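You operate a simulated robot arm through the tools that you are given. There is no shell and no other tool. Be economical: measure what you need, move in short steps, check, and stop when the job is done.

The job below is to be done with a simulated robot arm. You get a single attempt, and the scene is never put back.

Task
Take the green-band ring and put it on the grey cover. Then stack the red small box from the top of the packing table on top of the blue small box. Then turn the heat knob to 90 degrees. Then take the large bright ring from the top of the cooling bench and leave it on the brown cover. Then count the small bright rings on the top of the workbench, then put as many of the inner rings from the top of the workbench on the top of the wash bench. Keep to this order.

Only the result counts: the job must be done as asked and must still hold three seconds after the hand-in. Knocking over, shifting, dropping, spilling or breaking anything else fails it. A push-on lid holds only when it is set on centred and level and pressed home; a screw cap is set on level and turned clockwise until tight.

Robot
A 6-joint arm with a two-finger parallel gripper on a trunk, on a base that drives. Base frame: it is fixed to the floor where the robot stands at the start and does not move with it; the origin is under the middle of the robot, x ahead of it, y to its left, z up. Units: m, rad, N and s.
With the tool pointing down near the work surface it reaches from about 0.32 to 0.7 m from the robot's upright axis, wherever it stands. Its first joint turns from -2.897 to 2.897 rad. Places, roughly: brown cover [-2.5, -5.25, 0.75]; green-band ring (6x6x3 cm) [0.5, 0.1, 0.7]; grey cover [-2.25, -0.25, 0.75]; heat knob [-4.3, -1.1, 0.9]; inner ring (4x4x3 cm) [-4.3, -3.4, 0.9]; large bright ring (6x6x3 cm) [-2.9, -5, 0.9]; small box [-2.5, -0.5, 1]; small bright ring (5x5x2 cm) [-4.3, -3.1, 0.9]; top of the wash bench [-1.8, -3.3, 0.9]. Payload 4.1 kg.
The tool frame sits at the grasp point between the pads (the TCP): z along the fingers, y along the line on which they close. The tips reach 0.023 m beyond it. Largest opening 0.094 m; finger width 0.038, thickness 0.01; the body of the gripper, 0.054 by 0.096 m, starts 0.039 m behind the TCP.
Orientation is told as [roll, pitch, yaw] about the base's x, y, z axes, in that order, counted from this pose: with the fingers straight down and closing along the base's y, the tool's x points along the base's -x, its y along +y and its z along -z.

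Tools
- The arm moves only by the tool send_rows. Its argument "plan" is a list of rows, each a list of 7 numbers: the shift along the tool's x, y, z in cm, then the turn, a rotation vector about the tool's x, y, z in rad, then the finger opening in cm, from 0 to 9.4. In form: [[x, y, z, ax, ay, az, claw], ...]. A call has 1 to 10 rows; each row shifts and turns the commanded pose from where the row before left it, along the tool's axes as they then stand. Rows are played at 5 a second. More than 0.05 m and 0.15 rad between two rows, or a gripper value outside its range, and nothing of the call is played. A pose out of reach is approached as far as the arm can. The call stops where the force on the tool passes 40 N (or 10 N more than at its start, if that is more) or the arm is blocked; 0.2 s more then pass. The fingers move at their own pace (about 0.045 m/s each) and stop on an object; they squeeze with about 32 N. The grip force told is the motor's: it shows also when the fingers shut on nothing. Time passes only in rows, and 0.2 s behind the last, so rows that do not move let the fingers close. The reply holds the time, the measured pose of the TCP, the force on the tool along the base axes, the opening and the grip force, in the units named above and with some noise, with the torque about the TCP (base axes, N m) and any sound that the robot's microphone picked up.
- Cameras (640 x 400 px; columns grow to the right, rows downward): "scene" is now at [0.0155, 0.141, 1.3606]; the picture's right is [-0.32, -0.95, 0.00], its down [-0.66, 0.22, -0.72] and it looks along [0.68, -0.23, -0.70] (base axes); focal length 266 px, centre (320, 200). "wrist" rides on the gripper at [0.086, 0.016, -0.074] in the tool frame; the picture's right is [-0.18, 0.98, 0.00], its down [-0.58, -0.11, -0.81] and it looks along [-0.79, -0.15, 0.59] (tool axes); focal length 243 px, centre (320, 200).
- get_image(camera): a new picture of that camera. The clock stands still meanwhile.
- slide_trunk(by): slides the trunk up (or, below 0, down) by that many m; the arm and the scene camera ride with it, the base frame stays. It gives what a move gives, with no picture.
- roll_base(legs): drives the robot by 1 to 6 legs, each [ahead, turn to the left] in m and rad, along the robot's own axes; the way and the turn of a leg run together, so that a leg with both is an arc; at most 1.5 m and 3.142 rad a leg. The arm and the cameras ride along, it lands a little off, and it stops where it bumps. It gives what a move gives.
- pan_tilt(pan, tilt): turns the head with the scene camera to pan (to the left, within 2.705 rad either way) and tilt (down, from -0.506 to 1.204), counted from straight ahead of the robot. It gives what a move gives.
- pixel_to_xyz(camera, pixels): for up to 12 pixels [column, row] of the newest picture of that camera ("zoom" is the newest enlarged one), the place [x, y, z] in the base frame of the surface seen there, good to about 0.002 m. The clock stands still meanwhile.
- enlarge(camera, box): a new picture of the part [left, top, right, bottom] of that camera's present view, enlarged. The clock stands still meanwhile.
- close_job(): hands the job in; it is judged then, once.

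Work in short steps. Measure before you move; look again where a grasp or a placing could have gone wrong, and mend it. You have 117 turns and 108 pictures in all, those below and enlarged ones among them. Open the gripper and draw the arm clear of the work before you hand the job in, unless the task says otherwise.

The tools are called after "Emit:" as a command line: name --pt "numbers of a row" for each row, then --argument value for the rest, lists and objects as JSON in quotes. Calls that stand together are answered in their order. send_rows: Moves the arm, as the interface text tells. Its arguments: {"type":"object","properties":{"plan":{"type":"array","items":{"type":"array","items":{"type":"number"}}}},"required":["plan"]} The other tools are called the same way: slide_trunk (by) slides the trunk up or down; roll_base (legs) drives the base; pan_tilt (pan, tilt) turns the head that bears the scene camera; get_image (camera) takes a picture; pixel_to_xyz (camera, pixels) gives the place of the surface under pixels of a picture; enlarge (camera, box) takes an enlarged picture of a part of a camera's view; close_job () hands the job in.

At the start:

```text
time: 0.0
position: [0.4294, -0.0011, 0.984]
ee_rot: [0.001, 0.001, -0.002]
contact_force: [-0.2, -0.4, 0.2]
wrist_torque: [-0.02, 0.02, -0.03]
opening: 0.0939
grasp_force: 0.0
trunk travel left (down, up): [-0.325, 0.265]
robot x, y, heading: [0.0035, 0.0005, -0.001]
head pan, tilt: [-0.323, 0.773]
```

scene: 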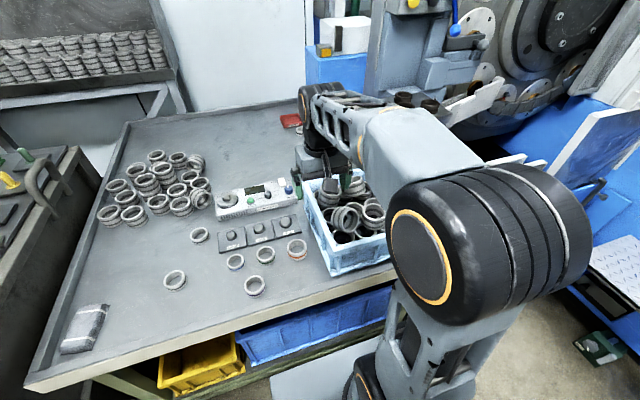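
wrist: 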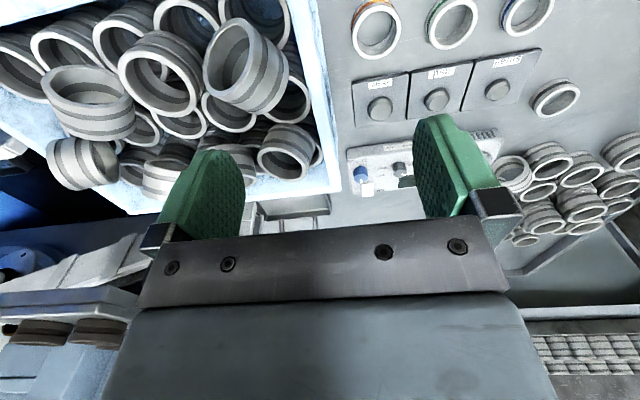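

I'll look closely at the ring row in the wrist picture (about (452,22)) and in the scene picture (265,255).

Emit:
enlarge --camera "scene" --box '[160, 200, 340, 312]'

Emit:
enlarge --camera "wrist" --box '[320, 0, 640, 200]'

```text
3.56 times, centred on (250, 256) of scene
```

zoom: 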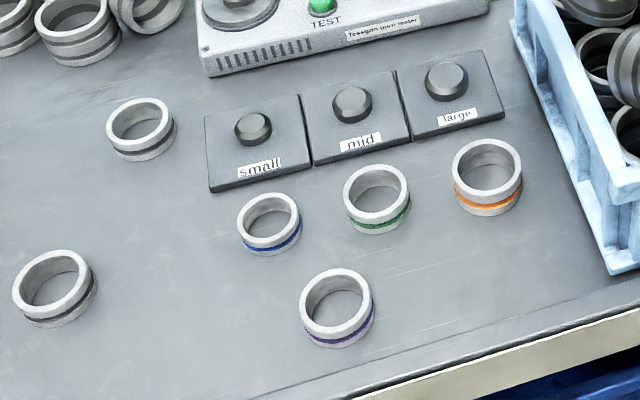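

```text
2.00 times, centred on (480, 100) of wrist
```

zoom: 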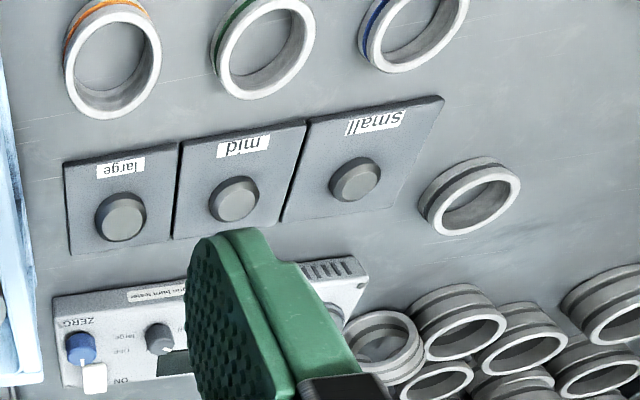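

Green-band ring is the one by the "mid" plate. I'll enlarge it to measure the rim.

Emit:
enlarge --camera "scene" --box '[241, 240, 289, 270]'

```text
13.33 times, centred on (265, 255) of scene
```

zoom: 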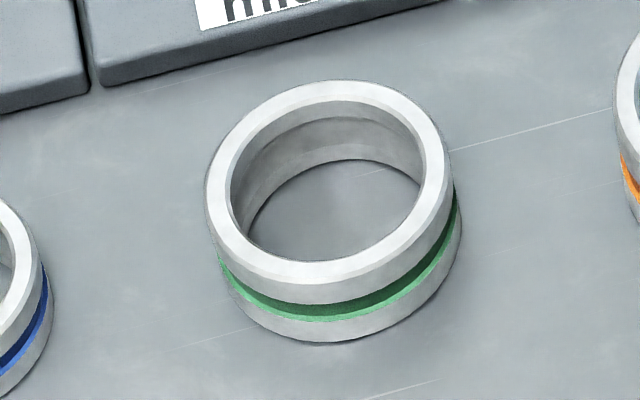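

Rim points: left (219,190), right (440,180), far (335,92), near (315,272); table at (100,250), (550,330).

Emit:
pixel_to_xyz --camera "zoom" --pixels '[[219, 190], [438, 180], [335, 92], [318, 272], [100, 250], [550, 330], [240, 130], [410, 245]]'

Emit:
pan_tilt --pan 2.6 --tilt 0.5

Emit:
get_image --camera "scene"

```text
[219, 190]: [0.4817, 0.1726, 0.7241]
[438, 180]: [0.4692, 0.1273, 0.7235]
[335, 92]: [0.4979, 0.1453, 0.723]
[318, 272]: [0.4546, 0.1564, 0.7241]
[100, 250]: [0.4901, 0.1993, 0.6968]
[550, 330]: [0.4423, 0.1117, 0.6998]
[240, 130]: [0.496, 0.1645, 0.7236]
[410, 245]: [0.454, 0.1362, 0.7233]
```

```text
time: 2.5
position: [0.4299, -0.0013, 0.9833]
ee_rot: [-0.001, 0.001, 0.001]
contact_force: [-0.1, -0.8, 0.3]
wrist_torque: [-0.03, 0.01, -0.03]
opening: 0.0942
grasp_force: 0.1
trunk travel left (down, up): [-0.325, 0.265]
robot x, y, heading: [-0.0012, 0.0019, 0.005]
head pan, tilt: [2.601, 0.499]
```

```text
102 pictures are left
```

scene: 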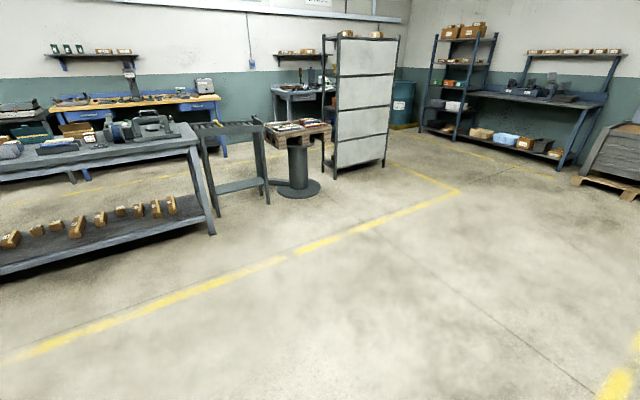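

Green ring centre ≈ (0.476, 0.150), top 0.7235, table 0.698, about 5 cm across. I move above it with the fingers at 7 cm and stop at z≈0.80.

Emit:
send_rows --pt "-0.77 2.52 3 0 0 0 7" --pt "-0.77 2.52 3 0 0 0 7" --pt "-0.77 2.52 3 0 0 0 7" --pt "-0.77 2.52 3 0 0 0 7" --pt "-0.77 2.52 3 0 0 0 7" --pt "-0.76 2.52 3 0 0 0 7" --pt "0 0 0 0 0 0 7"

Emit:
get_image --camera "wrist"

```text
time: 4.2
position: [0.4762, 0.1495, 0.8036]
ee_rot: [0.002, 0.0, -0.001]
contact_force: [0.2, 1.1, -0.3]
wrist_torque: [0.04, -0.03, -0.03]
opening: 0.07
grasp_force: 0.0
trunk travel left (down, up): [-0.325, 0.265]
robot x, y, heading: [0.001, 0.0044, 0.002]
head pan, tilt: [2.601, 0.499]
```

```text
101 pictures are left
```

wrist: 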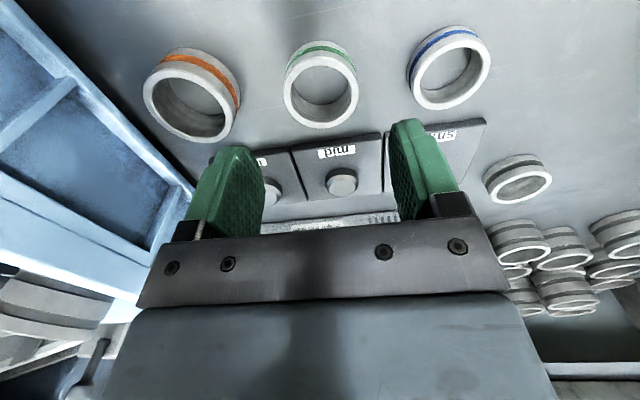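

The green ring (322,85) is centred between the fingers. Descend to z≈0.724 and close.

Emit:
send_rows --pt "0 0 2.5 0 0 0 7" --pt "0 0 2.5 0 0 0 7" --pt "0 0 1.8 0 0 0 7" --pt "0 0 1.1 0 0 0 7" --pt "0 0 0 0 0 0 7" --pt "0 0 0 0 0 0 4" --pt "0 0 0 0 0 0 3" --pt "0 0 0 0 0 0 3" --pt "0 0 0 0 0 0 3"

Emit:
get_image --camera "wrist"

```text
time: 6.2
position: [0.4754, 0.1494, 0.7249]
ee_rot: [0.0, 0.002, 0.0]
contact_force: [-0.4, 0.0, 0.3]
wrist_torque: [-0.01, 0.01, -0.01]
opening: 0.0509
grasp_force: 31.4
trunk travel left (down, up): [-0.325, 0.265]
robot x, y, heading: [-0.0006, -0.0022, -0.001]
head pan, tilt: [2.601, 0.499]
```

```text
100 pictures are left
```

wrist: 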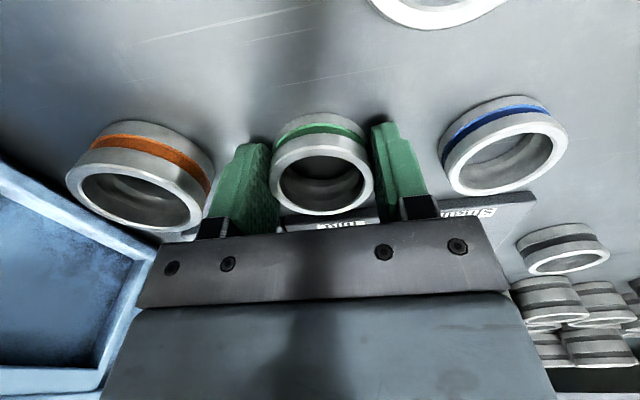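

Gripped at 5.1 cm. Lift straight up, then draw back towards the middle.

Emit:
send_rows --pt "0 0 -4 0 0 0 3" --pt "0 0 -4 0 0 0 3" --pt "0 0 -4 0 0 0 3" --pt "0 0 -4 0 0 0 3" --pt "0 0 -4 0 0 0 3" --pt "1 -3 -3 0 0 0 3" --pt "1 -4 -1 0 0 0 3" --pt "1 -4 0 0 0 0 3" --pt "1 -4 0 0 0 0 3"

Emit:
get_image --camera "wrist"

Emit:
enlarge --camera "scene" --box '[0, 60, 320, 260]'

Emit:
pixel_to_xyz --camera "scene" --pixels '[[190, 140], [20, 165], [210, 230], [150, 125], [90, 135], [235, 125], [300, 128], [300, 190], [140, 98], [360, 160]]'

```text
time: 8.2
position: [0.4348, -0.0012, 0.964]
ee_rot: [-0.002, 0.0, 0.001]
contact_force: [-1.0, -0.4, 0.5]
wrist_torque: [-0.01, 0.02, -0.02]
opening: 0.0297
grasp_force: 0.1
trunk travel left (down, up): [-0.325, 0.265]
robot x, y, heading: [0.0021, 0.001, -0.001]
head pan, tilt: [2.601, 0.499]
```

```text
99 pictures are left
```

wrist: 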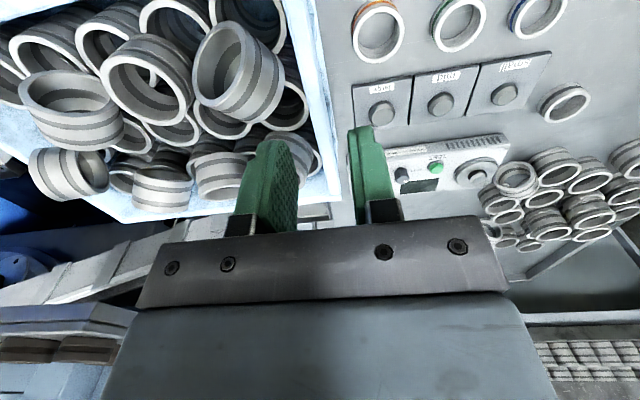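

```text
2.00 times, centred on (160, 160) of scene
```

zoom: 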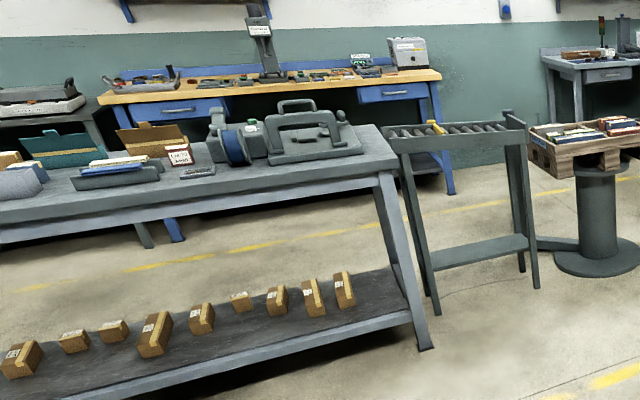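

```text
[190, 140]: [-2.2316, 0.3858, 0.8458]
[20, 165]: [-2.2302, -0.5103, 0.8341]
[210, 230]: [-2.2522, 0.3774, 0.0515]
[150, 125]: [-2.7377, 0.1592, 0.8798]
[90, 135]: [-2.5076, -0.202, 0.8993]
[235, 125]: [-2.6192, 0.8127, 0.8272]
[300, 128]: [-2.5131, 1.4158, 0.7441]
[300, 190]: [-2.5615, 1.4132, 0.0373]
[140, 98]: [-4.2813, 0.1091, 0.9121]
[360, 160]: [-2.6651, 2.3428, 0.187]
```

The fingers closed to 3 cm: the ring slipped out, and seems to stand back at its place (458,22 in the wrist view). I'll look at it.

Emit:
enlarge --camera "wrist" --box '[340, 0, 580, 150]'

Emit:
pan_tilt --pan -0.323 --tilt 0.773

Emit:
enlarge --camera "scene" --box '[217, 225, 313, 285]'

```text
2.67 times, centred on (460, 75) of wrist
```

zoom: 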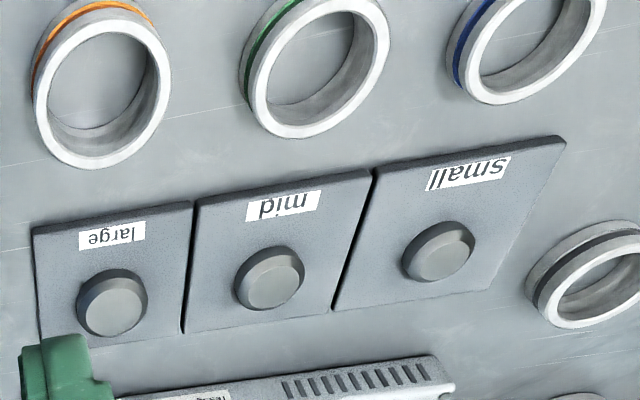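

```text
time: 10.7
position: [0.4351, 0.0007, 0.9636]
ee_rot: [-0.001, 0.001, 0.0]
contact_force: [-0.2, 0.3, 0.1]
wrist_torque: [0.02, 0.05, -0.02]
opening: 0.0299
grasp_force: 0.1
trunk travel left (down, up): [-0.325, 0.265]
robot x, y, heading: [0.0034, -0.0031, 0.001]
head pan, tilt: [-0.323, 0.773]
```

```text
6.67 times, centred on (265, 255) of scene
```

zoom: 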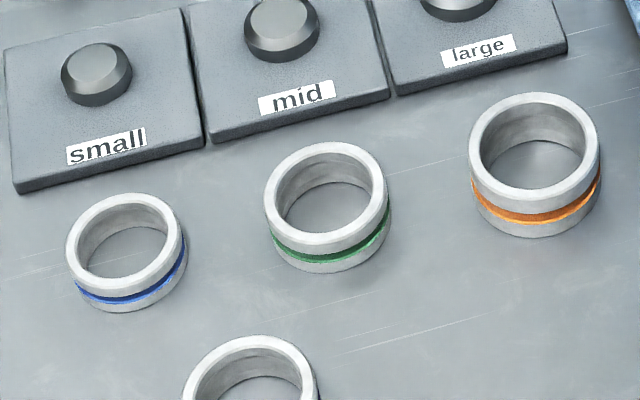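

The ring still stands upright and undamaged. Re-measure its rim: left (273,205), right (380,200), far (328,150), near (325,250).

Emit:
pixel_to_xyz --camera "zoom" --pixels '[[270, 205], [380, 195], [328, 149], [322, 246], [285, 170], [365, 230], [230, 200], [430, 260]]'

```text
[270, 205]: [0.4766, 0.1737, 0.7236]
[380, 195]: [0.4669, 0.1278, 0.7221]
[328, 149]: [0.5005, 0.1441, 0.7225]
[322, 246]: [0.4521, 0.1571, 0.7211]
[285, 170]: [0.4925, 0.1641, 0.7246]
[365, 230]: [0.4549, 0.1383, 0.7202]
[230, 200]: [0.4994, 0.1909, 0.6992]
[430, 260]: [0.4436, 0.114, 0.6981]
```

Centre still ≈ (0.475, 0.150). Go back above it, fingers open at 7 cm.

Emit:
send_rows --pt "-0.7 2.5 2.5 0 0 0 7" --pt "-0.7 2.5 2.5 0 0 0 7" --pt "-0.7 2.5 2.5 0 0 0 7" --pt "-0.7 2.5 2.5 0 0 0 7" --pt "-0.6 2.5 2.5 0 0 0 7" --pt "-0.6 2.5 2.5 0 0 0 7" --pt "0 0 3 0 0 0 7" --pt "0 0 3 0 0 0 7" --pt "0 0 2.0 0 0 0 7" --pt "0 0 0 0 0 0 7"

```text
time: 12.9
position: [0.4756, 0.1503, 0.7353]
ee_rot: [0.0, 0.001, 0.0]
contact_force: [0.1, -0.2, -0.6]
wrist_torque: [0.01, -0.01, 0.0]
opening: 0.07
grasp_force: 0.0
trunk travel left (down, up): [-0.325, 0.265]
robot x, y, heading: [-0.0008, -0.003, 0.003]
head pan, tilt: [-0.323, 0.773]
```

Go down the last 1.3 cm, close with a full-squeeze command (0), and lift gently by 2 cm.

Emit:
send_rows --pt "0 0 0.8 0 0 0 7" --pt "0 0 0.5 0 0 0 7" --pt "0 0 0 0 0 0 0" --pt "0 0 0 0 0 0 0" --pt "0 0 0 0 0 0 0" --pt "0 0 -0.3 0 0 0 0" --pt "0 0 -0.5 0 0 0 0" --pt "0 0 -0.6 0 0 0 0" --pt "0 0 -0.6 0 0 0 0"

Emit:
get_image --camera "wrist"

```text
time: 14.9
position: [0.4757, 0.1498, 0.7423]
ee_rot: [0.0, 0.002, 0.001]
contact_force: [-0.8, 0.1, -1.4]
wrist_torque: [-0.03, -0.02, -0.02]
opening: 0.0514
grasp_force: 32.2
trunk travel left (down, up): [-0.325, 0.265]
robot x, y, heading: [-0.0004, 0.0023, -0.001]
head pan, tilt: [-0.323, 0.773]
```

```text
95 pictures are left
```

wrist: 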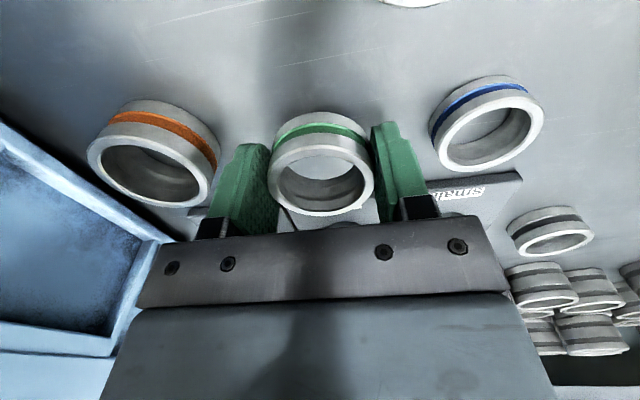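

It is lifted now (weight −1.4 N). Keep lifting in gentle rows.

Emit:
send_rows --pt "0 0 -0.8 0 0 0 0" --pt "0 0 -1.2 0 0 0 0" --pt "0 0 -1.5 0 0 0 0" --pt "0 0 -1.8 0 0 0 0" --pt "0 0 -2 0 0 0 0" --pt "0 0 -2 0 0 0 0" --pt "0 0 -2 0 0 0 0" --pt "0 0 -2 0 0 0 0" --pt "0 0 -1.5 0 0 0 0" --pt "0 0 -1 0 0 0 0"

```text
time: 17.1
position: [0.4761, 0.15, 0.8999]
ee_rot: [-0.002, 0.004, -0.001]
contact_force: [0.1, -0.2, -1.3]
wrist_torque: [0.0, 0.02, -0.01]
opening: 0.0513
grasp_force: 31.8
trunk travel left (down, up): [-0.325, 0.265]
robot x, y, heading: [0.0016, 0.0, 0.001]
head pan, tilt: [-0.323, 0.773]
```

Still held. Draw back to the middle, gently.

Emit:
send_rows --pt "0.3 -1 -0.8 0 0 0 0" --pt "0.6 -1.8 -1 0 0 0 0" --pt "0.8 -2 -1 0 0 0 0" --pt "0.8 -2 -1 0 0 0 0" --pt "0.8 -2 -1 0 0 0 0" --pt "0.8 -2 -1 0 0 0 0" --pt "0.8 -2 -1 0 0 0 0" --pt "0.6 -1.2 -0.5 0 0 0 0" --pt "0.3 -0.7 -0.3 0 0 0 0"

Emit:
pan_tilt --pan 2.7 --tilt 0.3

Emit:
get_image --camera "scene"

```text
time: 19.1
position: [0.4185, 0.0017, 0.9755]
ee_rot: [-0.001, 0.001, 0.0]
contact_force: [0.5, -0.2, -1.4]
wrist_torque: [-0.02, -0.01, 0.01]
opening: 0.0515
grasp_force: 31.9
trunk travel left (down, up): [-0.325, 0.265]
robot x, y, heading: [-0.001, -0.001, -0.002]
head pan, tilt: [-0.323, 0.773]
```

```text
time: 21.7
position: [0.4177, 0.003, 0.9751]
ee_rot: [-0.001, -0.001, 0.001]
contact_force: [-0.3, -0.2, -2.3]
wrist_torque: [-0.02, 0.0, -0.01]
opening: 0.0515
grasp_force: 32.4
trunk travel left (down, up): [-0.325, 0.265]
robot x, y, heading: [0.0025, 0.0026, 0.002]
head pan, tilt: [2.7, 0.3]
```

```text
94 pictures are left
```

scene: 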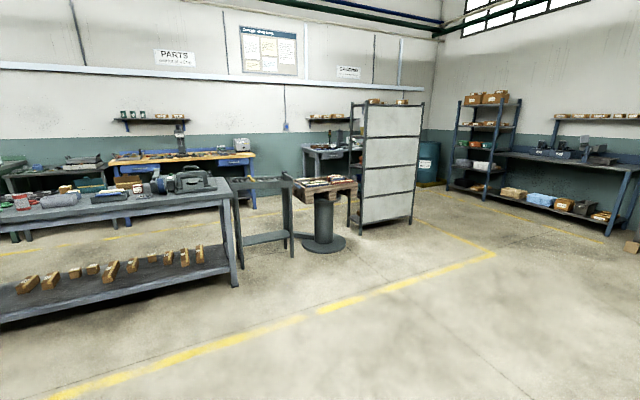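

The packing table front edge is at x≈−2.23. Back away 0.7 m, then turn around to face it.

Emit:
roll_base --legs '[[-0.7, 0], [0, 3.14]]'

Emit:
pan_tilt --pan 0 --tilt 0.55

Emit:
get_image --camera "scene"

```text
time: 32.9
position: [-1.1218, -0.0067, 0.9753]
ee_rot: [0.0, 0.0, -3.14]
contact_force: [-1.1, 0.7, -1.5]
wrist_torque: [0.01, -0.02, 0.01]
opening: 0.0515
grasp_force: 31.7
trunk travel left (down, up): [-0.325, 0.265]
robot x, y, heading: [-0.7003, -0.0023, -3.144]
head pan, tilt: [2.7, 0.3]
```

```text
time: 35.3
position: [-1.1203, -0.0064, 0.9756]
ee_rot: [0.001, 0.0, -3.14]
contact_force: [-0.9, -0.8, -0.8]
wrist_torque: [-0.02, -0.02, 0.01]
opening: 0.0513
grasp_force: 32.0
trunk travel left (down, up): [-0.325, 0.265]
robot x, y, heading: [-0.704, -0.0054, -3.134]
head pan, tilt: [0.0, 0.55]
```

```text
93 pictures are left
```

scene: 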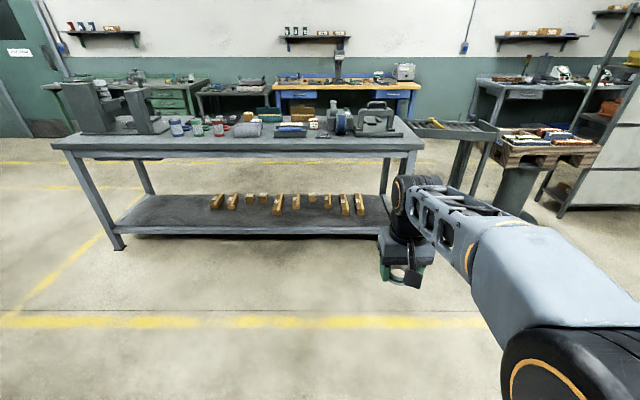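

The table spans columns 50–420. Enlarge its top.

Emit:
enlarge --camera "scene" --box '[160, 90, 416, 170]'

Emit:
pixel_to_xyz --camera "scene" --pixels '[[55, 143], [420, 150], [230, 150], [320, 145], [290, 130], [250, 128], [380, 130], [330, 125]]'

```text
2.50 times, centred on (288, 130) of scene
```

zoom: 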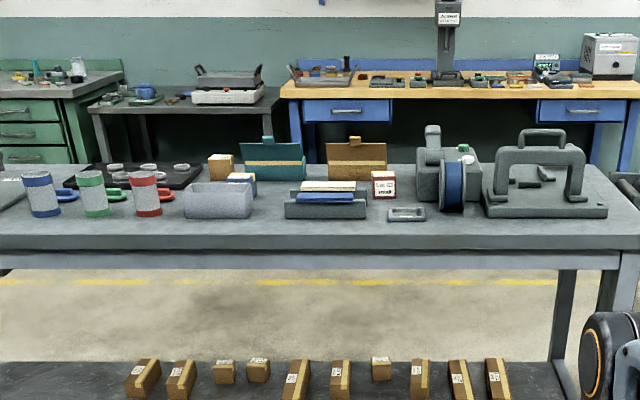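

```text
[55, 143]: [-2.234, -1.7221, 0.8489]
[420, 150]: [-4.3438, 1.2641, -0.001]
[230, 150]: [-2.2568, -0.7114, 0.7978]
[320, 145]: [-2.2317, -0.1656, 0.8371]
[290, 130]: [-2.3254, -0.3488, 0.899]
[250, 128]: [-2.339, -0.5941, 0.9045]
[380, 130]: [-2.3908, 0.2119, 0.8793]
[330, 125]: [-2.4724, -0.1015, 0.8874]
```

I need a closer look. Drive to about (−1.62, −0.25) facing the table.

Emit:
roll_base --legs '[[0, 0.26], [0.96, 0], [0, -0.26]]'

Emit:
pan_tilt --pan 0.15 --tilt 0.75

Emit:
get_image --camera "scene"

Emit:
get_image --camera "wrist"

```text
time: 42.1
position: [-2.0556, -0.2422, 0.9759]
ee_rot: [-0.001, 0.001, 3.131]
contact_force: [0.4, -0.3, -1.9]
wrist_torque: [-0.04, 0.03, -0.03]
opening: 0.0517
grasp_force: 32.4
trunk travel left (down, up): [-0.325, 0.265]
robot x, y, heading: [-1.6363, -0.2447, 3.13]
head pan, tilt: [0.0, 0.55]
```

```text
time: 42.8
position: [-2.0558, -0.2418, 0.9751]
ee_rot: [-0.001, -0.001, 3.128]
contact_force: [-0.6, -0.4, -1.6]
wrist_torque: [0.01, -0.02, -0.01]
opening: 0.0513
grasp_force: 32.2
trunk travel left (down, up): [-0.325, 0.265]
robot x, y, heading: [-1.6352, -0.2462, 3.136]
head pan, tilt: [0.15, 0.75]
```

```text
91 pictures are left
```

scene: 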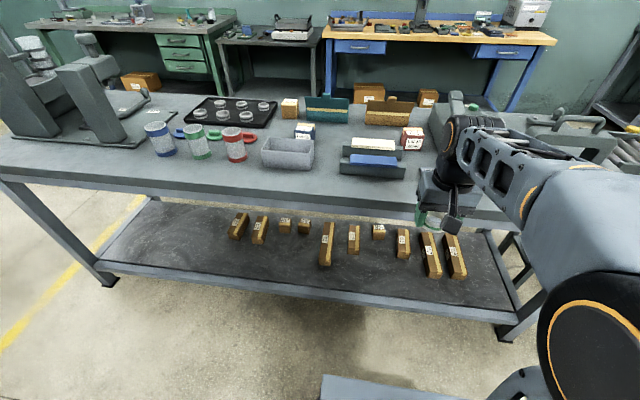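

```text
90 pictures are left
```

wrist: 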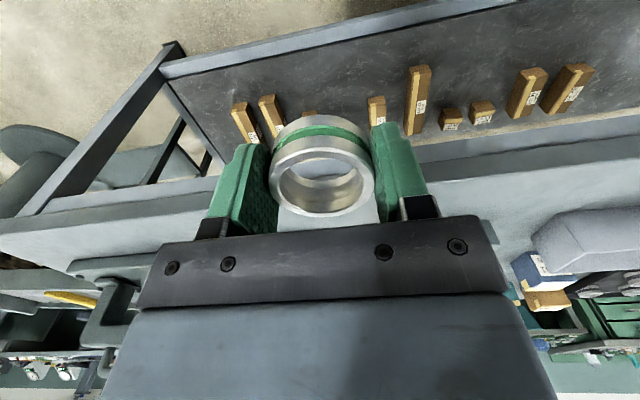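

Enlarge the box area, columns 240–480.

Emit:
enlarge --camera "scene" --box '[240, 80, 480, 230]'

```text
2.67 times, centred on (360, 155) of scene
```

zoom: 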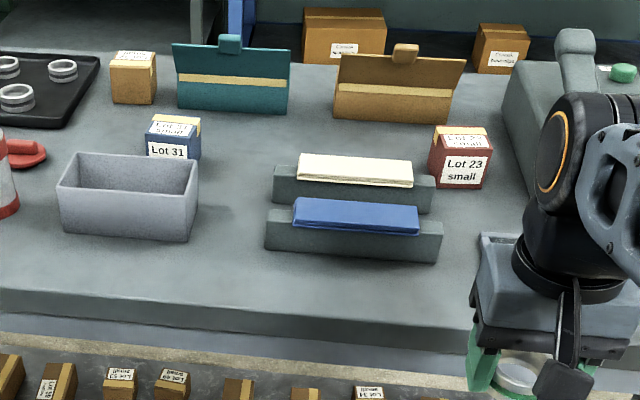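

The blue box (Lot 31) and red box (Lot 23) are identified; the arm hides the small grey plate. Shift the arm to the robot's right by ~17 cm.

Emit:
send_rows --pt "0 -1 0 0 0 0 0" --pt "0 -1.8 0 0 0 0 0" --pt "0 -2.2 0 0 0 0 0" --pt "0 -2.2 0 0 0 0 0" --pt "0 -2.2 0 0 0 0 0" --pt "0 -2.2 0 0 0 0 0" --pt "0 -2.2 0 0 0 0 0" --pt "0 -2 0 0 0 0 0" --pt "0 -1 0 0 0 0 0"

Emit:
get_image --camera "scene"

Emit:
enlarge --camera "scene" --box '[280, 80, 520, 230]'

```text
time: 44.8
position: [-2.0537, -0.0742, 0.9757]
ee_rot: [0.001, 0.0, 3.129]
contact_force: [-0.7, 0.2, -0.5]
wrist_torque: [0.01, -0.01, 0.0]
opening: 0.0514
grasp_force: 32.1
trunk travel left (down, up): [-0.325, 0.265]
robot x, y, heading: [-1.6372, -0.2425, 3.126]
head pan, tilt: [0.15, 0.75]
```

```text
88 pictures are left
```

scene: 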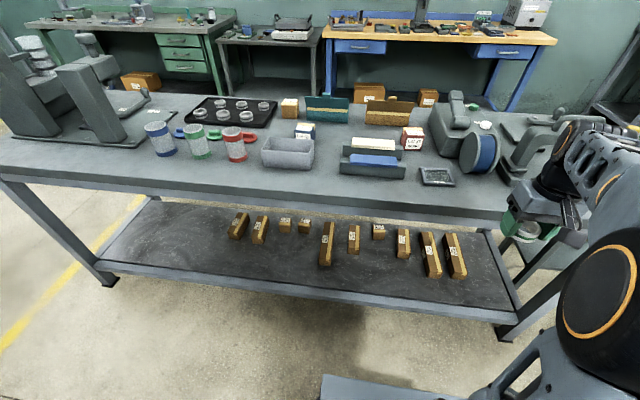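

```text
2.67 times, centred on (400, 155) of scene
```

zoom: 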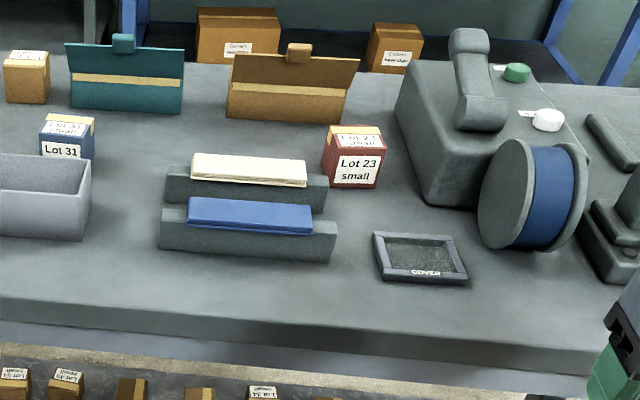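

The grey tray at zoom (420,258) is labelled "COVER". Measure it and the two boxes.

Emit:
pixel_to_xyz --camera "zoom" --pixels '[[376, 236], [458, 235], [467, 277], [384, 276], [420, 255], [418, 242], [400, 300], [325, 150], [382, 153], [352, 135], [356, 172], [310, 190]]'

Emit:
enlarge --camera "scene" --box '[280, 110, 344, 150]'

Emit:
enlarge --camera "scene" --box '[390, 115, 470, 165]'

```text
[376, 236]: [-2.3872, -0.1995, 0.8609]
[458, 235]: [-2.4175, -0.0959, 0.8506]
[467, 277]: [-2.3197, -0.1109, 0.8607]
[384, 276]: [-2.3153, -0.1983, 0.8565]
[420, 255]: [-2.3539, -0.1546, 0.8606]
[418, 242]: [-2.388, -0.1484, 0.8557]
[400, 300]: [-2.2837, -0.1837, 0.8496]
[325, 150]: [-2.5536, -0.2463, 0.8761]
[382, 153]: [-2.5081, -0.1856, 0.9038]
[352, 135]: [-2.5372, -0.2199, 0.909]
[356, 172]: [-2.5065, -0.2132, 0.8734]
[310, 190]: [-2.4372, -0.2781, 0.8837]
```

```text
10.00 times, centred on (312, 130) of scene
```

zoom: 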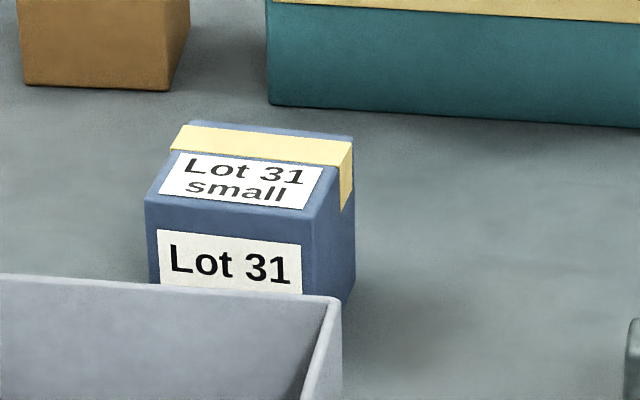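

```text
8.00 times, centred on (430, 140) of scene
```

zoom: 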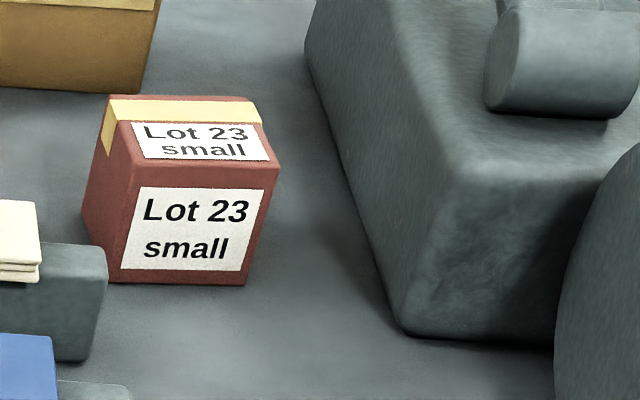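

Tray about x −2.387…−2.315, y −0.199…−0.108, floor ≈0.857. I bring the arm back to the middle, drive 0.2 m nearer (hand stays 7 cm over everything there) and look at the tray from closer.

Emit:
send_rows --pt "0 1 -0.5 0 0 0 0" --pt "0 1.8 -0.5 0 0 0 0" --pt "0 2.2 0 0 0 0 0" --pt "0 2.2 0 0 0 0 0" --pt "0 2.2 0 0 0 0 0" --pt "0 2 0 0 0 0 0" --pt "0 1 0 0 0 0 0"

Emit:
roll_base --legs '[[0.2, 0]]'

Emit:
pan_tilt --pan 0.1 --tilt 0.9

Emit:
get_image --camera "scene"

Emit:
get_image --camera "wrist"

```text
time: 46.4
position: [-2.0552, -0.1973, 0.9864]
ee_rot: [0.002, 0.0, 3.129]
contact_force: [0.3, -0.7, -1.5]
wrist_torque: [0.01, -0.01, 0.01]
opening: 0.0515
grasp_force: 32.3
trunk travel left (down, up): [-0.325, 0.265]
robot x, y, heading: [-1.6367, -0.2441, 3.129]
head pan, tilt: [0.15, 0.75]
```

```text
time: 48.0
position: [-2.2542, -0.1968, 0.9849]
ee_rot: [0.0, 0.0, 3.129]
contact_force: [0.5, 0.2, -1.1]
wrist_torque: [0.04, -0.02, -0.01]
opening: 0.0514
grasp_force: 32.2
trunk travel left (down, up): [-0.325, 0.265]
robot x, y, heading: [-1.8375, -0.2434, 3.125]
head pan, tilt: [0.15, 0.75]
```

```text
time: 48.7
position: [-2.2544, -0.1955, 0.9849]
ee_rot: [-0.001, 0.001, 3.13]
contact_force: [0.4, -1.0, -1.1]
wrist_torque: [-0.03, -0.02, -0.01]
opening: 0.0515
grasp_force: 32.8
trunk travel left (down, up): [-0.325, 0.265]
robot x, y, heading: [-1.837, -0.2425, 3.129]
head pan, tilt: [0.099, 0.901]
```

```text
84 pictures are left
```

scene: 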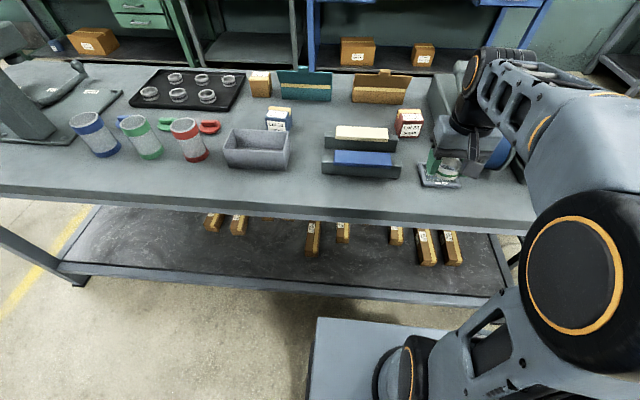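

```text
83 pictures are left
```

wrist: 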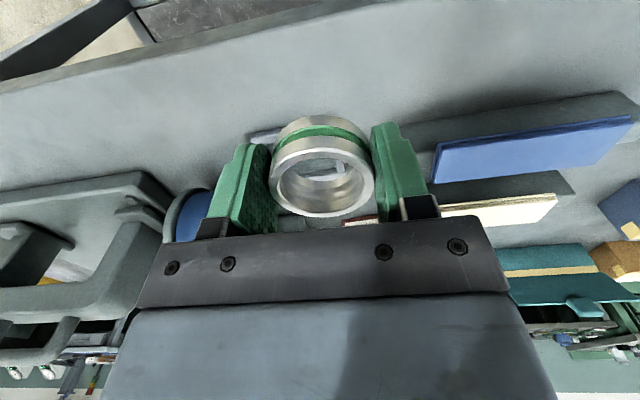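

The tray lies hidden behind the hand. Draw the hand up and back a bit so the wrist camera sees it.

Emit:
send_rows --pt "0.8 0 -1 0 0 0 0" --pt "1.2 0.5 -1.5 0 0 0 0" --pt "1.2 0.5 -1.5 0 0 0 0" --pt "1.2 0.5 -1.5 0 0 0 0" --pt "1 0.5 -1.5 0 0 0 0" --pt "0.6 0 -1 0 0 0 0"

Emit:
get_image --camera "wrist"

Emit:
get_image --camera "scene"

```text
time: 50.1
position: [-2.1948, -0.2174, 1.0657]
ee_rot: [-0.001, 0.0, 3.129]
contact_force: [0.1, -0.8, -1.1]
wrist_torque: [0.03, -0.03, 0.0]
opening: 0.0515
grasp_force: 32.4
trunk travel left (down, up): [-0.325, 0.265]
robot x, y, heading: [-1.8379, -0.245, 3.13]
head pan, tilt: [0.099, 0.901]
```

```text
82 pictures are left
```

wrist: 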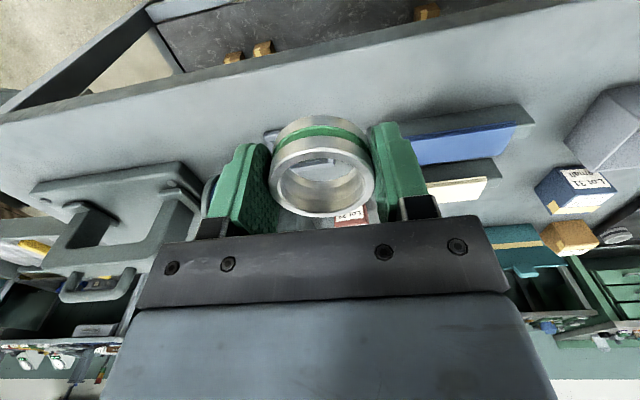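

```text
81 pictures are left
```

scene: 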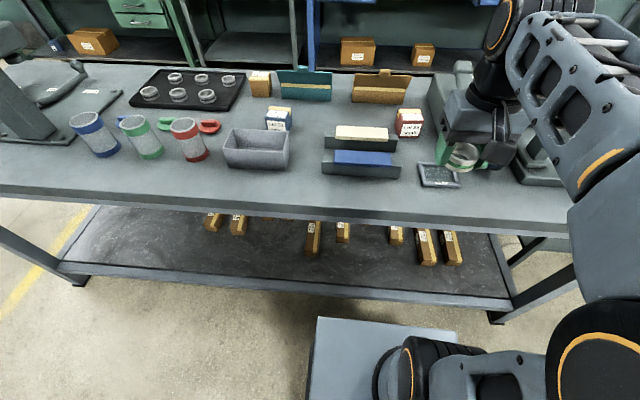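

The scene camera now sees the tray at (438,176); enlarge.

Emit:
enlarge --camera "scene" --box '[406, 155, 470, 195]'

```text
10.00 times, centred on (438, 175) of scene
```

zoom: 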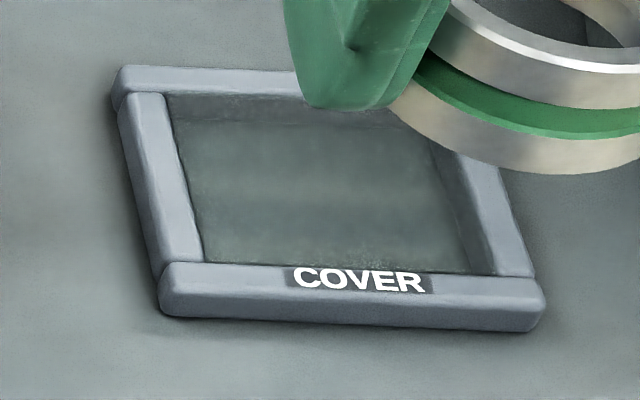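

Emit:
pixel_to_xyz --camera "zoom" --pixels '[[215, 258], [460, 268], [172, 100], [320, 180], [170, 275], [525, 285], [145, 200], [505, 230], [180, 80], [350, 300], [250, 350], [380, 220]]'

```text
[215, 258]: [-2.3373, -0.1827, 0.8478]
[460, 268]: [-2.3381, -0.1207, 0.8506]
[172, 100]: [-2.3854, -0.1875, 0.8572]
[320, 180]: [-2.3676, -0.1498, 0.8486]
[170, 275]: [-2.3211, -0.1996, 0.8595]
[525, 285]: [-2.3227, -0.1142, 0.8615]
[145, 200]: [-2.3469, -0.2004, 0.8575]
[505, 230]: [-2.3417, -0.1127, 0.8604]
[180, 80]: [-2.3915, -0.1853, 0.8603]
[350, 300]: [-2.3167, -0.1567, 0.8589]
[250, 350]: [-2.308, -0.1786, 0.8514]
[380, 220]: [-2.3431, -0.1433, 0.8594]
```

Inner floor ≈0.850, rim ≈0.861, inner field centre ≈ (−2.358, −0.155). Move over it at z≈0.95 first.

Emit:
send_rows --pt "-1 -0.5 0.5 0 0 0 0" --pt "-2 -0.8 1.2 0 0 0 0" --pt "-2.5 -0.8 1.5 0 0 0 0" --pt "-2.5 -0.8 1.5 0 0 0 0" --pt "-2.5 -0.8 1.5 0 0 0 0" --pt "-2.5 -0.8 1.5 0 0 0 0" --pt "-2 -0.8 1.5 0 0 0 0" --pt "-1.0 -0.5 1.2 0 0 0 0" --pt "-0.45 -0.3 0.8 0 0 0 0" --pt "0 0 0.5 0 0 0 0"

Emit:
get_image --camera "wrist"

```text
time: 52.3
position: [-2.3595, -0.153, 0.9482]
ee_rot: [0.002, 0.001, 3.129]
contact_force: [-0.1, -0.1, -2.0]
wrist_torque: [0.0, 0.02, -0.01]
opening: 0.0513
grasp_force: 32.3
trunk travel left (down, up): [-0.325, 0.265]
robot x, y, heading: [-1.8349, -0.2423, 3.13]
head pan, tilt: [0.099, 0.901]
```

```text
79 pictures are left
```

wrist: 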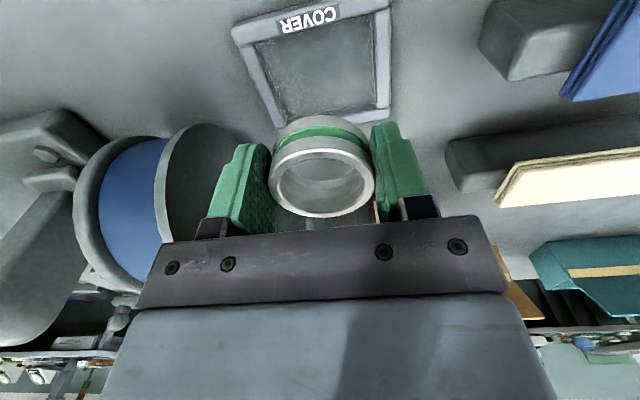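

Check the inner corners from here: (255,42), (372,18), (283,112), (378,103).

Emit:
enlarge --camera "wrist" --box '[216, 0, 408, 120]'

Emit:
pixel_to_xyz --camera "wrist" --pixels '[[243, 35], [262, 80], [380, 25], [384, 70], [310, 20], [310, 70], [250, 38], [273, 100], [372, 50], [320, 105]]'

```text
3.33 times, centred on (312, 60) of wrist
```

zoom: 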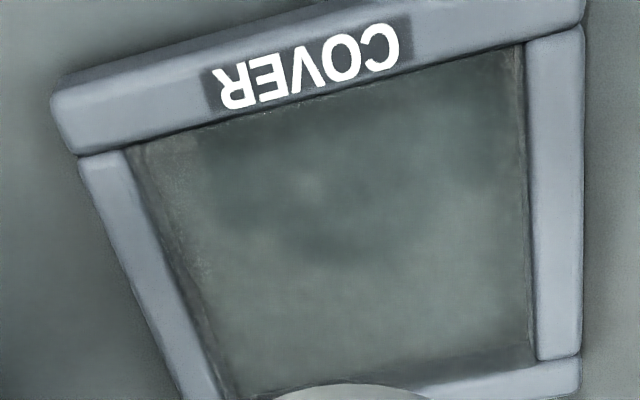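

```text
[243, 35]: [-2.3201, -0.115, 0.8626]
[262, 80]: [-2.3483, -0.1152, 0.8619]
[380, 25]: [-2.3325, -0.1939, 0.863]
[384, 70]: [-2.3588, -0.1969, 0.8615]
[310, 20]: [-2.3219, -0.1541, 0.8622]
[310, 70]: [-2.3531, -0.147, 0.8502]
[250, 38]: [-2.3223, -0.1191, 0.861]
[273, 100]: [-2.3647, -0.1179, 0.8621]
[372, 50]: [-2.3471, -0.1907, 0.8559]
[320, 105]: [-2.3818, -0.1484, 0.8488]
```

Emit:
pixel_to_xyz --camera "zoom" --pixels '[[128, 142], [522, 40], [533, 345], [226, 390], [300, 105], [300, 98], [450, 372], [450, 362], [175, 262], [530, 200]]'

```text
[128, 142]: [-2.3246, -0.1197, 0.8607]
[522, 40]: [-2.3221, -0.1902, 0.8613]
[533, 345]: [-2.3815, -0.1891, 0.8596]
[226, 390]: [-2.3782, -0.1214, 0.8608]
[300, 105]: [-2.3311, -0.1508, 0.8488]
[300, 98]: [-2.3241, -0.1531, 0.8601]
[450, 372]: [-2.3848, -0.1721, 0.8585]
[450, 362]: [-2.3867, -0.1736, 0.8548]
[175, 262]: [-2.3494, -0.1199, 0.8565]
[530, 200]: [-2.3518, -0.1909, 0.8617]
```

Inner field: x −2.384…−2.3255, y −0.190…−0.121, so centre (−2.355, −0.1555); the fingers just don't fit between the rims, so I release with the tips just above the rim (TCP ≈0.886).

Emit:
send_rows --pt "0.45 0.25 1 0 0 0 0" --pt "0 0 1.5 0 0 0 0" --pt "0 0 1.5 0 0 0 0" --pt "0 0 1.2 0 0 0 0" --pt "0 0 0.6 0 0 0 0" --pt "0 0 0.4 0 0 0 0" --pt "0 0 0 0 0 0 0"

Emit:
get_image --camera "wrist"

```text
time: 53.9
position: [-2.3532, -0.156, 0.8851]
ee_rot: [0.0, 0.002, 3.129]
contact_force: [-0.1, -0.2, -1.2]
wrist_torque: [0.0, -0.02, -0.01]
opening: 0.0514
grasp_force: 32.7
trunk travel left (down, up): [-0.325, 0.265]
robot x, y, heading: [-1.8355, -0.2395, 3.127]
head pan, tilt: [0.099, 0.901]
```

```text
77 pictures are left
```

wrist: 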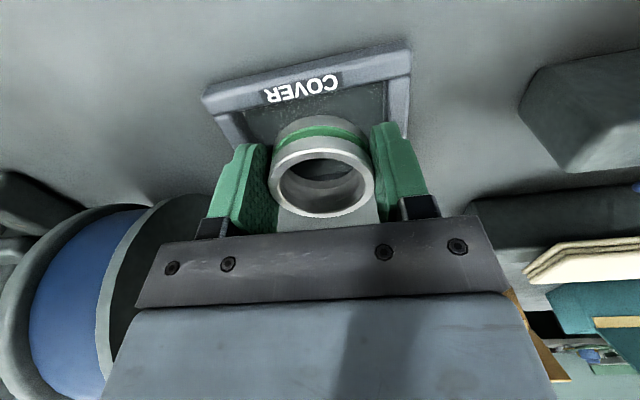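

Centred. Release and rise slowly.

Emit:
send_rows --pt "0 0 0 0 0 0 6.2" --pt "0 0 0 0 0 0 6.2" --pt "0 0 0 0 0 0 6.2" --pt "0 0 -1 0 0 0 6.2" --pt "0 0 -2 0 0 0 6.2" --pt "0 0 -3 0 0 0 6.2" --pt "1 0 -3 0 0 0 6.2"

Emit:
get_image --camera "wrist"

Emit:
get_image --camera "scene"

```text
time: 55.5
position: [-2.3437, -0.1553, 0.9767]
ee_rot: [0.0, -0.002, 3.129]
contact_force: [-0.4, 0.2, 0.1]
wrist_torque: [-0.03, -0.01, 0.02]
opening: 0.0622
grasp_force: 0.1
trunk travel left (down, up): [-0.325, 0.265]
robot x, y, heading: [-1.8374, -0.2471, 3.129]
head pan, tilt: [0.099, 0.901]
```

```text
76 pictures are left
```

wrist: 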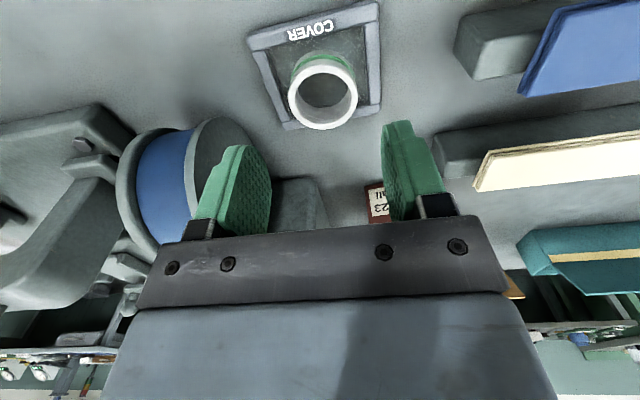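

```text
75 pictures are left
```

scene: 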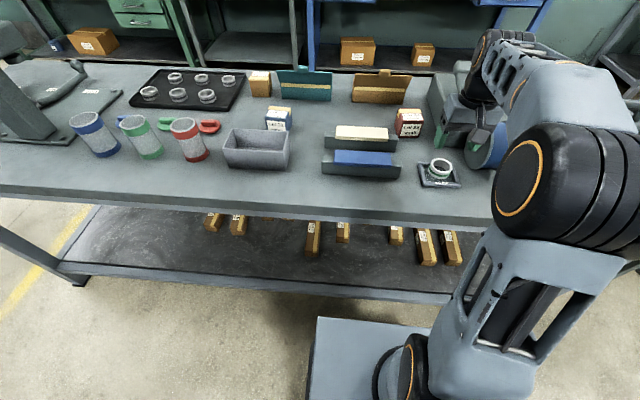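

The ring sits inside the cover. Now measure the red and blue boxes.

Emit:
enlarge --camera "scene" --box '[374, 102, 438, 142]'

Emit:
pixel_to_xyz --camera "scene" --pixels '[[399, 114], [419, 114], [402, 110], [421, 110], [410, 112], [409, 128], [397, 134], [430, 140], [350, 133], [460, 110]]'

Emit:
enlarge --camera "scene" --box '[246, 98, 310, 138]'

```text
10.00 times, centred on (406, 122) of scene
```

zoom: 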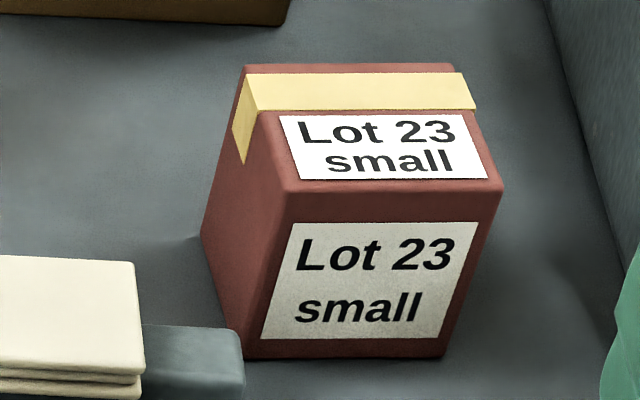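

```text
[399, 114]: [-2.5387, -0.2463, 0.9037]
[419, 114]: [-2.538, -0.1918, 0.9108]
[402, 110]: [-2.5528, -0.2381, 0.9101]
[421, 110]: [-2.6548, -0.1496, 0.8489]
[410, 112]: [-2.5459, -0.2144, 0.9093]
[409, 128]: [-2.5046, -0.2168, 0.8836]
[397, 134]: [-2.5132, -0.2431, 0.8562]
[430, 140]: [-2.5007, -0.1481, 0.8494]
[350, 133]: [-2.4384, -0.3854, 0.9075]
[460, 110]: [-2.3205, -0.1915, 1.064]
```

```text
10.00 times, centred on (278, 118) of scene
```

zoom: 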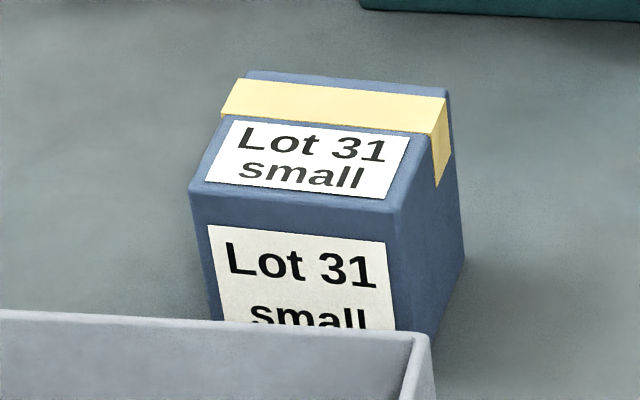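

Emit:
pixel_to_xyz --camera "zoom" --pixels '[[250, 76], [445, 94], [398, 206], [196, 188], [320, 140], [300, 240], [425, 220], [450, 300]]'

Emit:
pixel_to_xyz --camera "scene" --pixels '[[399.0, 109.0], [419, 109.0], [423.3, 120.3], [403, 120.6], [411, 114], [411, 126], [400.5, 118], [400, 128], [405, 137]]'

```text
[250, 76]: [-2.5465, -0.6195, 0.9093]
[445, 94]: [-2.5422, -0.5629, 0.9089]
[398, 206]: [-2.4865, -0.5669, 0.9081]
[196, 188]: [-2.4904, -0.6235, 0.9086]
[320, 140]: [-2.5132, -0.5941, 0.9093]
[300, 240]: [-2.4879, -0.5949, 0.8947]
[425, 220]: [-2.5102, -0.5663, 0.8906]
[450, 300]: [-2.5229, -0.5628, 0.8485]
```

```text
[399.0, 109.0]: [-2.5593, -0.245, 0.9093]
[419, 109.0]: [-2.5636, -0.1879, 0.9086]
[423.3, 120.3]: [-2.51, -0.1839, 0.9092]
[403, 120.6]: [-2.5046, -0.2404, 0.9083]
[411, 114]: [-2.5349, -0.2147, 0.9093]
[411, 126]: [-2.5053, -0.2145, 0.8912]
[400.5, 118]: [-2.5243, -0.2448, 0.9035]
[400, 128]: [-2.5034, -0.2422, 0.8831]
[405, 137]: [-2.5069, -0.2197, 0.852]
```

Red box: 6 cm cube centred (−2.534, −0.2145), yaw ≈ +0.08; blue: (−2.5165, −0.593), yaw ≈ −0.075, top 0.909. Check the clearance of the grinder and of the base's front edge.

Emit:
pixel_to_xyz --camera "scene" --pixels '[[432, 110], [436, 125], [430, 90], [385, 320], [320, 318], [455, 335], [434, 105], [500, 222], [440, 75]]'

```text
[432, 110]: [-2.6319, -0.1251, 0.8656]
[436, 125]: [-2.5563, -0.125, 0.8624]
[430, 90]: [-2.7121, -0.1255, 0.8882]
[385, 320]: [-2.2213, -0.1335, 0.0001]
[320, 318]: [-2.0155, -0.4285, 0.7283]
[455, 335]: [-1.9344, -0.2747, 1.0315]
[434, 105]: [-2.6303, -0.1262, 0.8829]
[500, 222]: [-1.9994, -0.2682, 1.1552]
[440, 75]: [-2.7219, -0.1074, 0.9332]
```

Grinder side is at y≈−0.125, base front ≈ x −2.02. Move the hand aside to y≈−0.215 and drive 0.12 m nearer.

Emit:
send_rows --pt "1 2 -1 0 0 0 7.6" --pt "1 2 -1 0 0 0 7.6" --pt "1 2 -1 0 0 0 7.6" --pt "0 0 0 0 0 0 7.6"

Emit:
roll_base --legs '[[0.12, 0]]'

```text
time: 56.5
position: [-2.3154, -0.2158, 1.0059]
ee_rot: [-0.001, 0.001, 3.129]
contact_force: [0.6, -0.8, 0.2]
wrist_torque: [0.06, 0.0, -0.01]
opening: 0.0756
grasp_force: 0.0
trunk travel left (down, up): [-0.325, 0.265]
robot x, y, heading: [-1.842, -0.239, 3.129]
head pan, tilt: [0.099, 0.901]
```

```text
time: 57.8
position: [-2.4348, -0.2141, 1.0071]
ee_rot: [-0.001, 0.001, 3.129]
contact_force: [-0.4, 0.1, -0.4]
wrist_torque: [-0.04, 0.01, -0.02]
opening: 0.0759
grasp_force: 0.0
trunk travel left (down, up): [-0.325, 0.265]
robot x, y, heading: [-1.9576, -0.2383, 3.125]
head pan, tilt: [0.099, 0.901]
```

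Go over the red box, turn 0.095 to match it, and descend partly.

Emit:
send_rows --pt "-3.3 0 0 0 0 0 7.6" --pt "-3.3 0 0 0 0 0 7.6" --pt "-3.3 0.1 0 0 0 0 7.6" --pt "0 0 1.5 0 0 -0.095 7.6" --pt "0 0 3 0 0 0 7.6" --pt "0 0 2 0 0 0 7.6" --pt "0 0 0 0 0 0 7.6"

Emit:
get_image --camera "wrist"

```text
time: 59.4
position: [-2.5341, -0.2131, 0.9398]
ee_rot: [-0.001, 0.002, -3.059]
contact_force: [0.9, -1.2, -0.1]
wrist_torque: [-0.01, -0.01, -0.01]
opening: 0.076
grasp_force: 0.1
trunk travel left (down, up): [-0.325, 0.265]
robot x, y, heading: [-1.9548, -0.2434, 3.126]
head pan, tilt: [0.099, 0.901]
```

```text
72 pictures are left
```

wrist: 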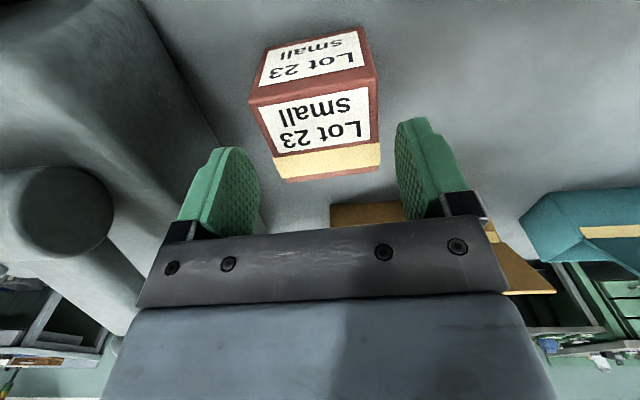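

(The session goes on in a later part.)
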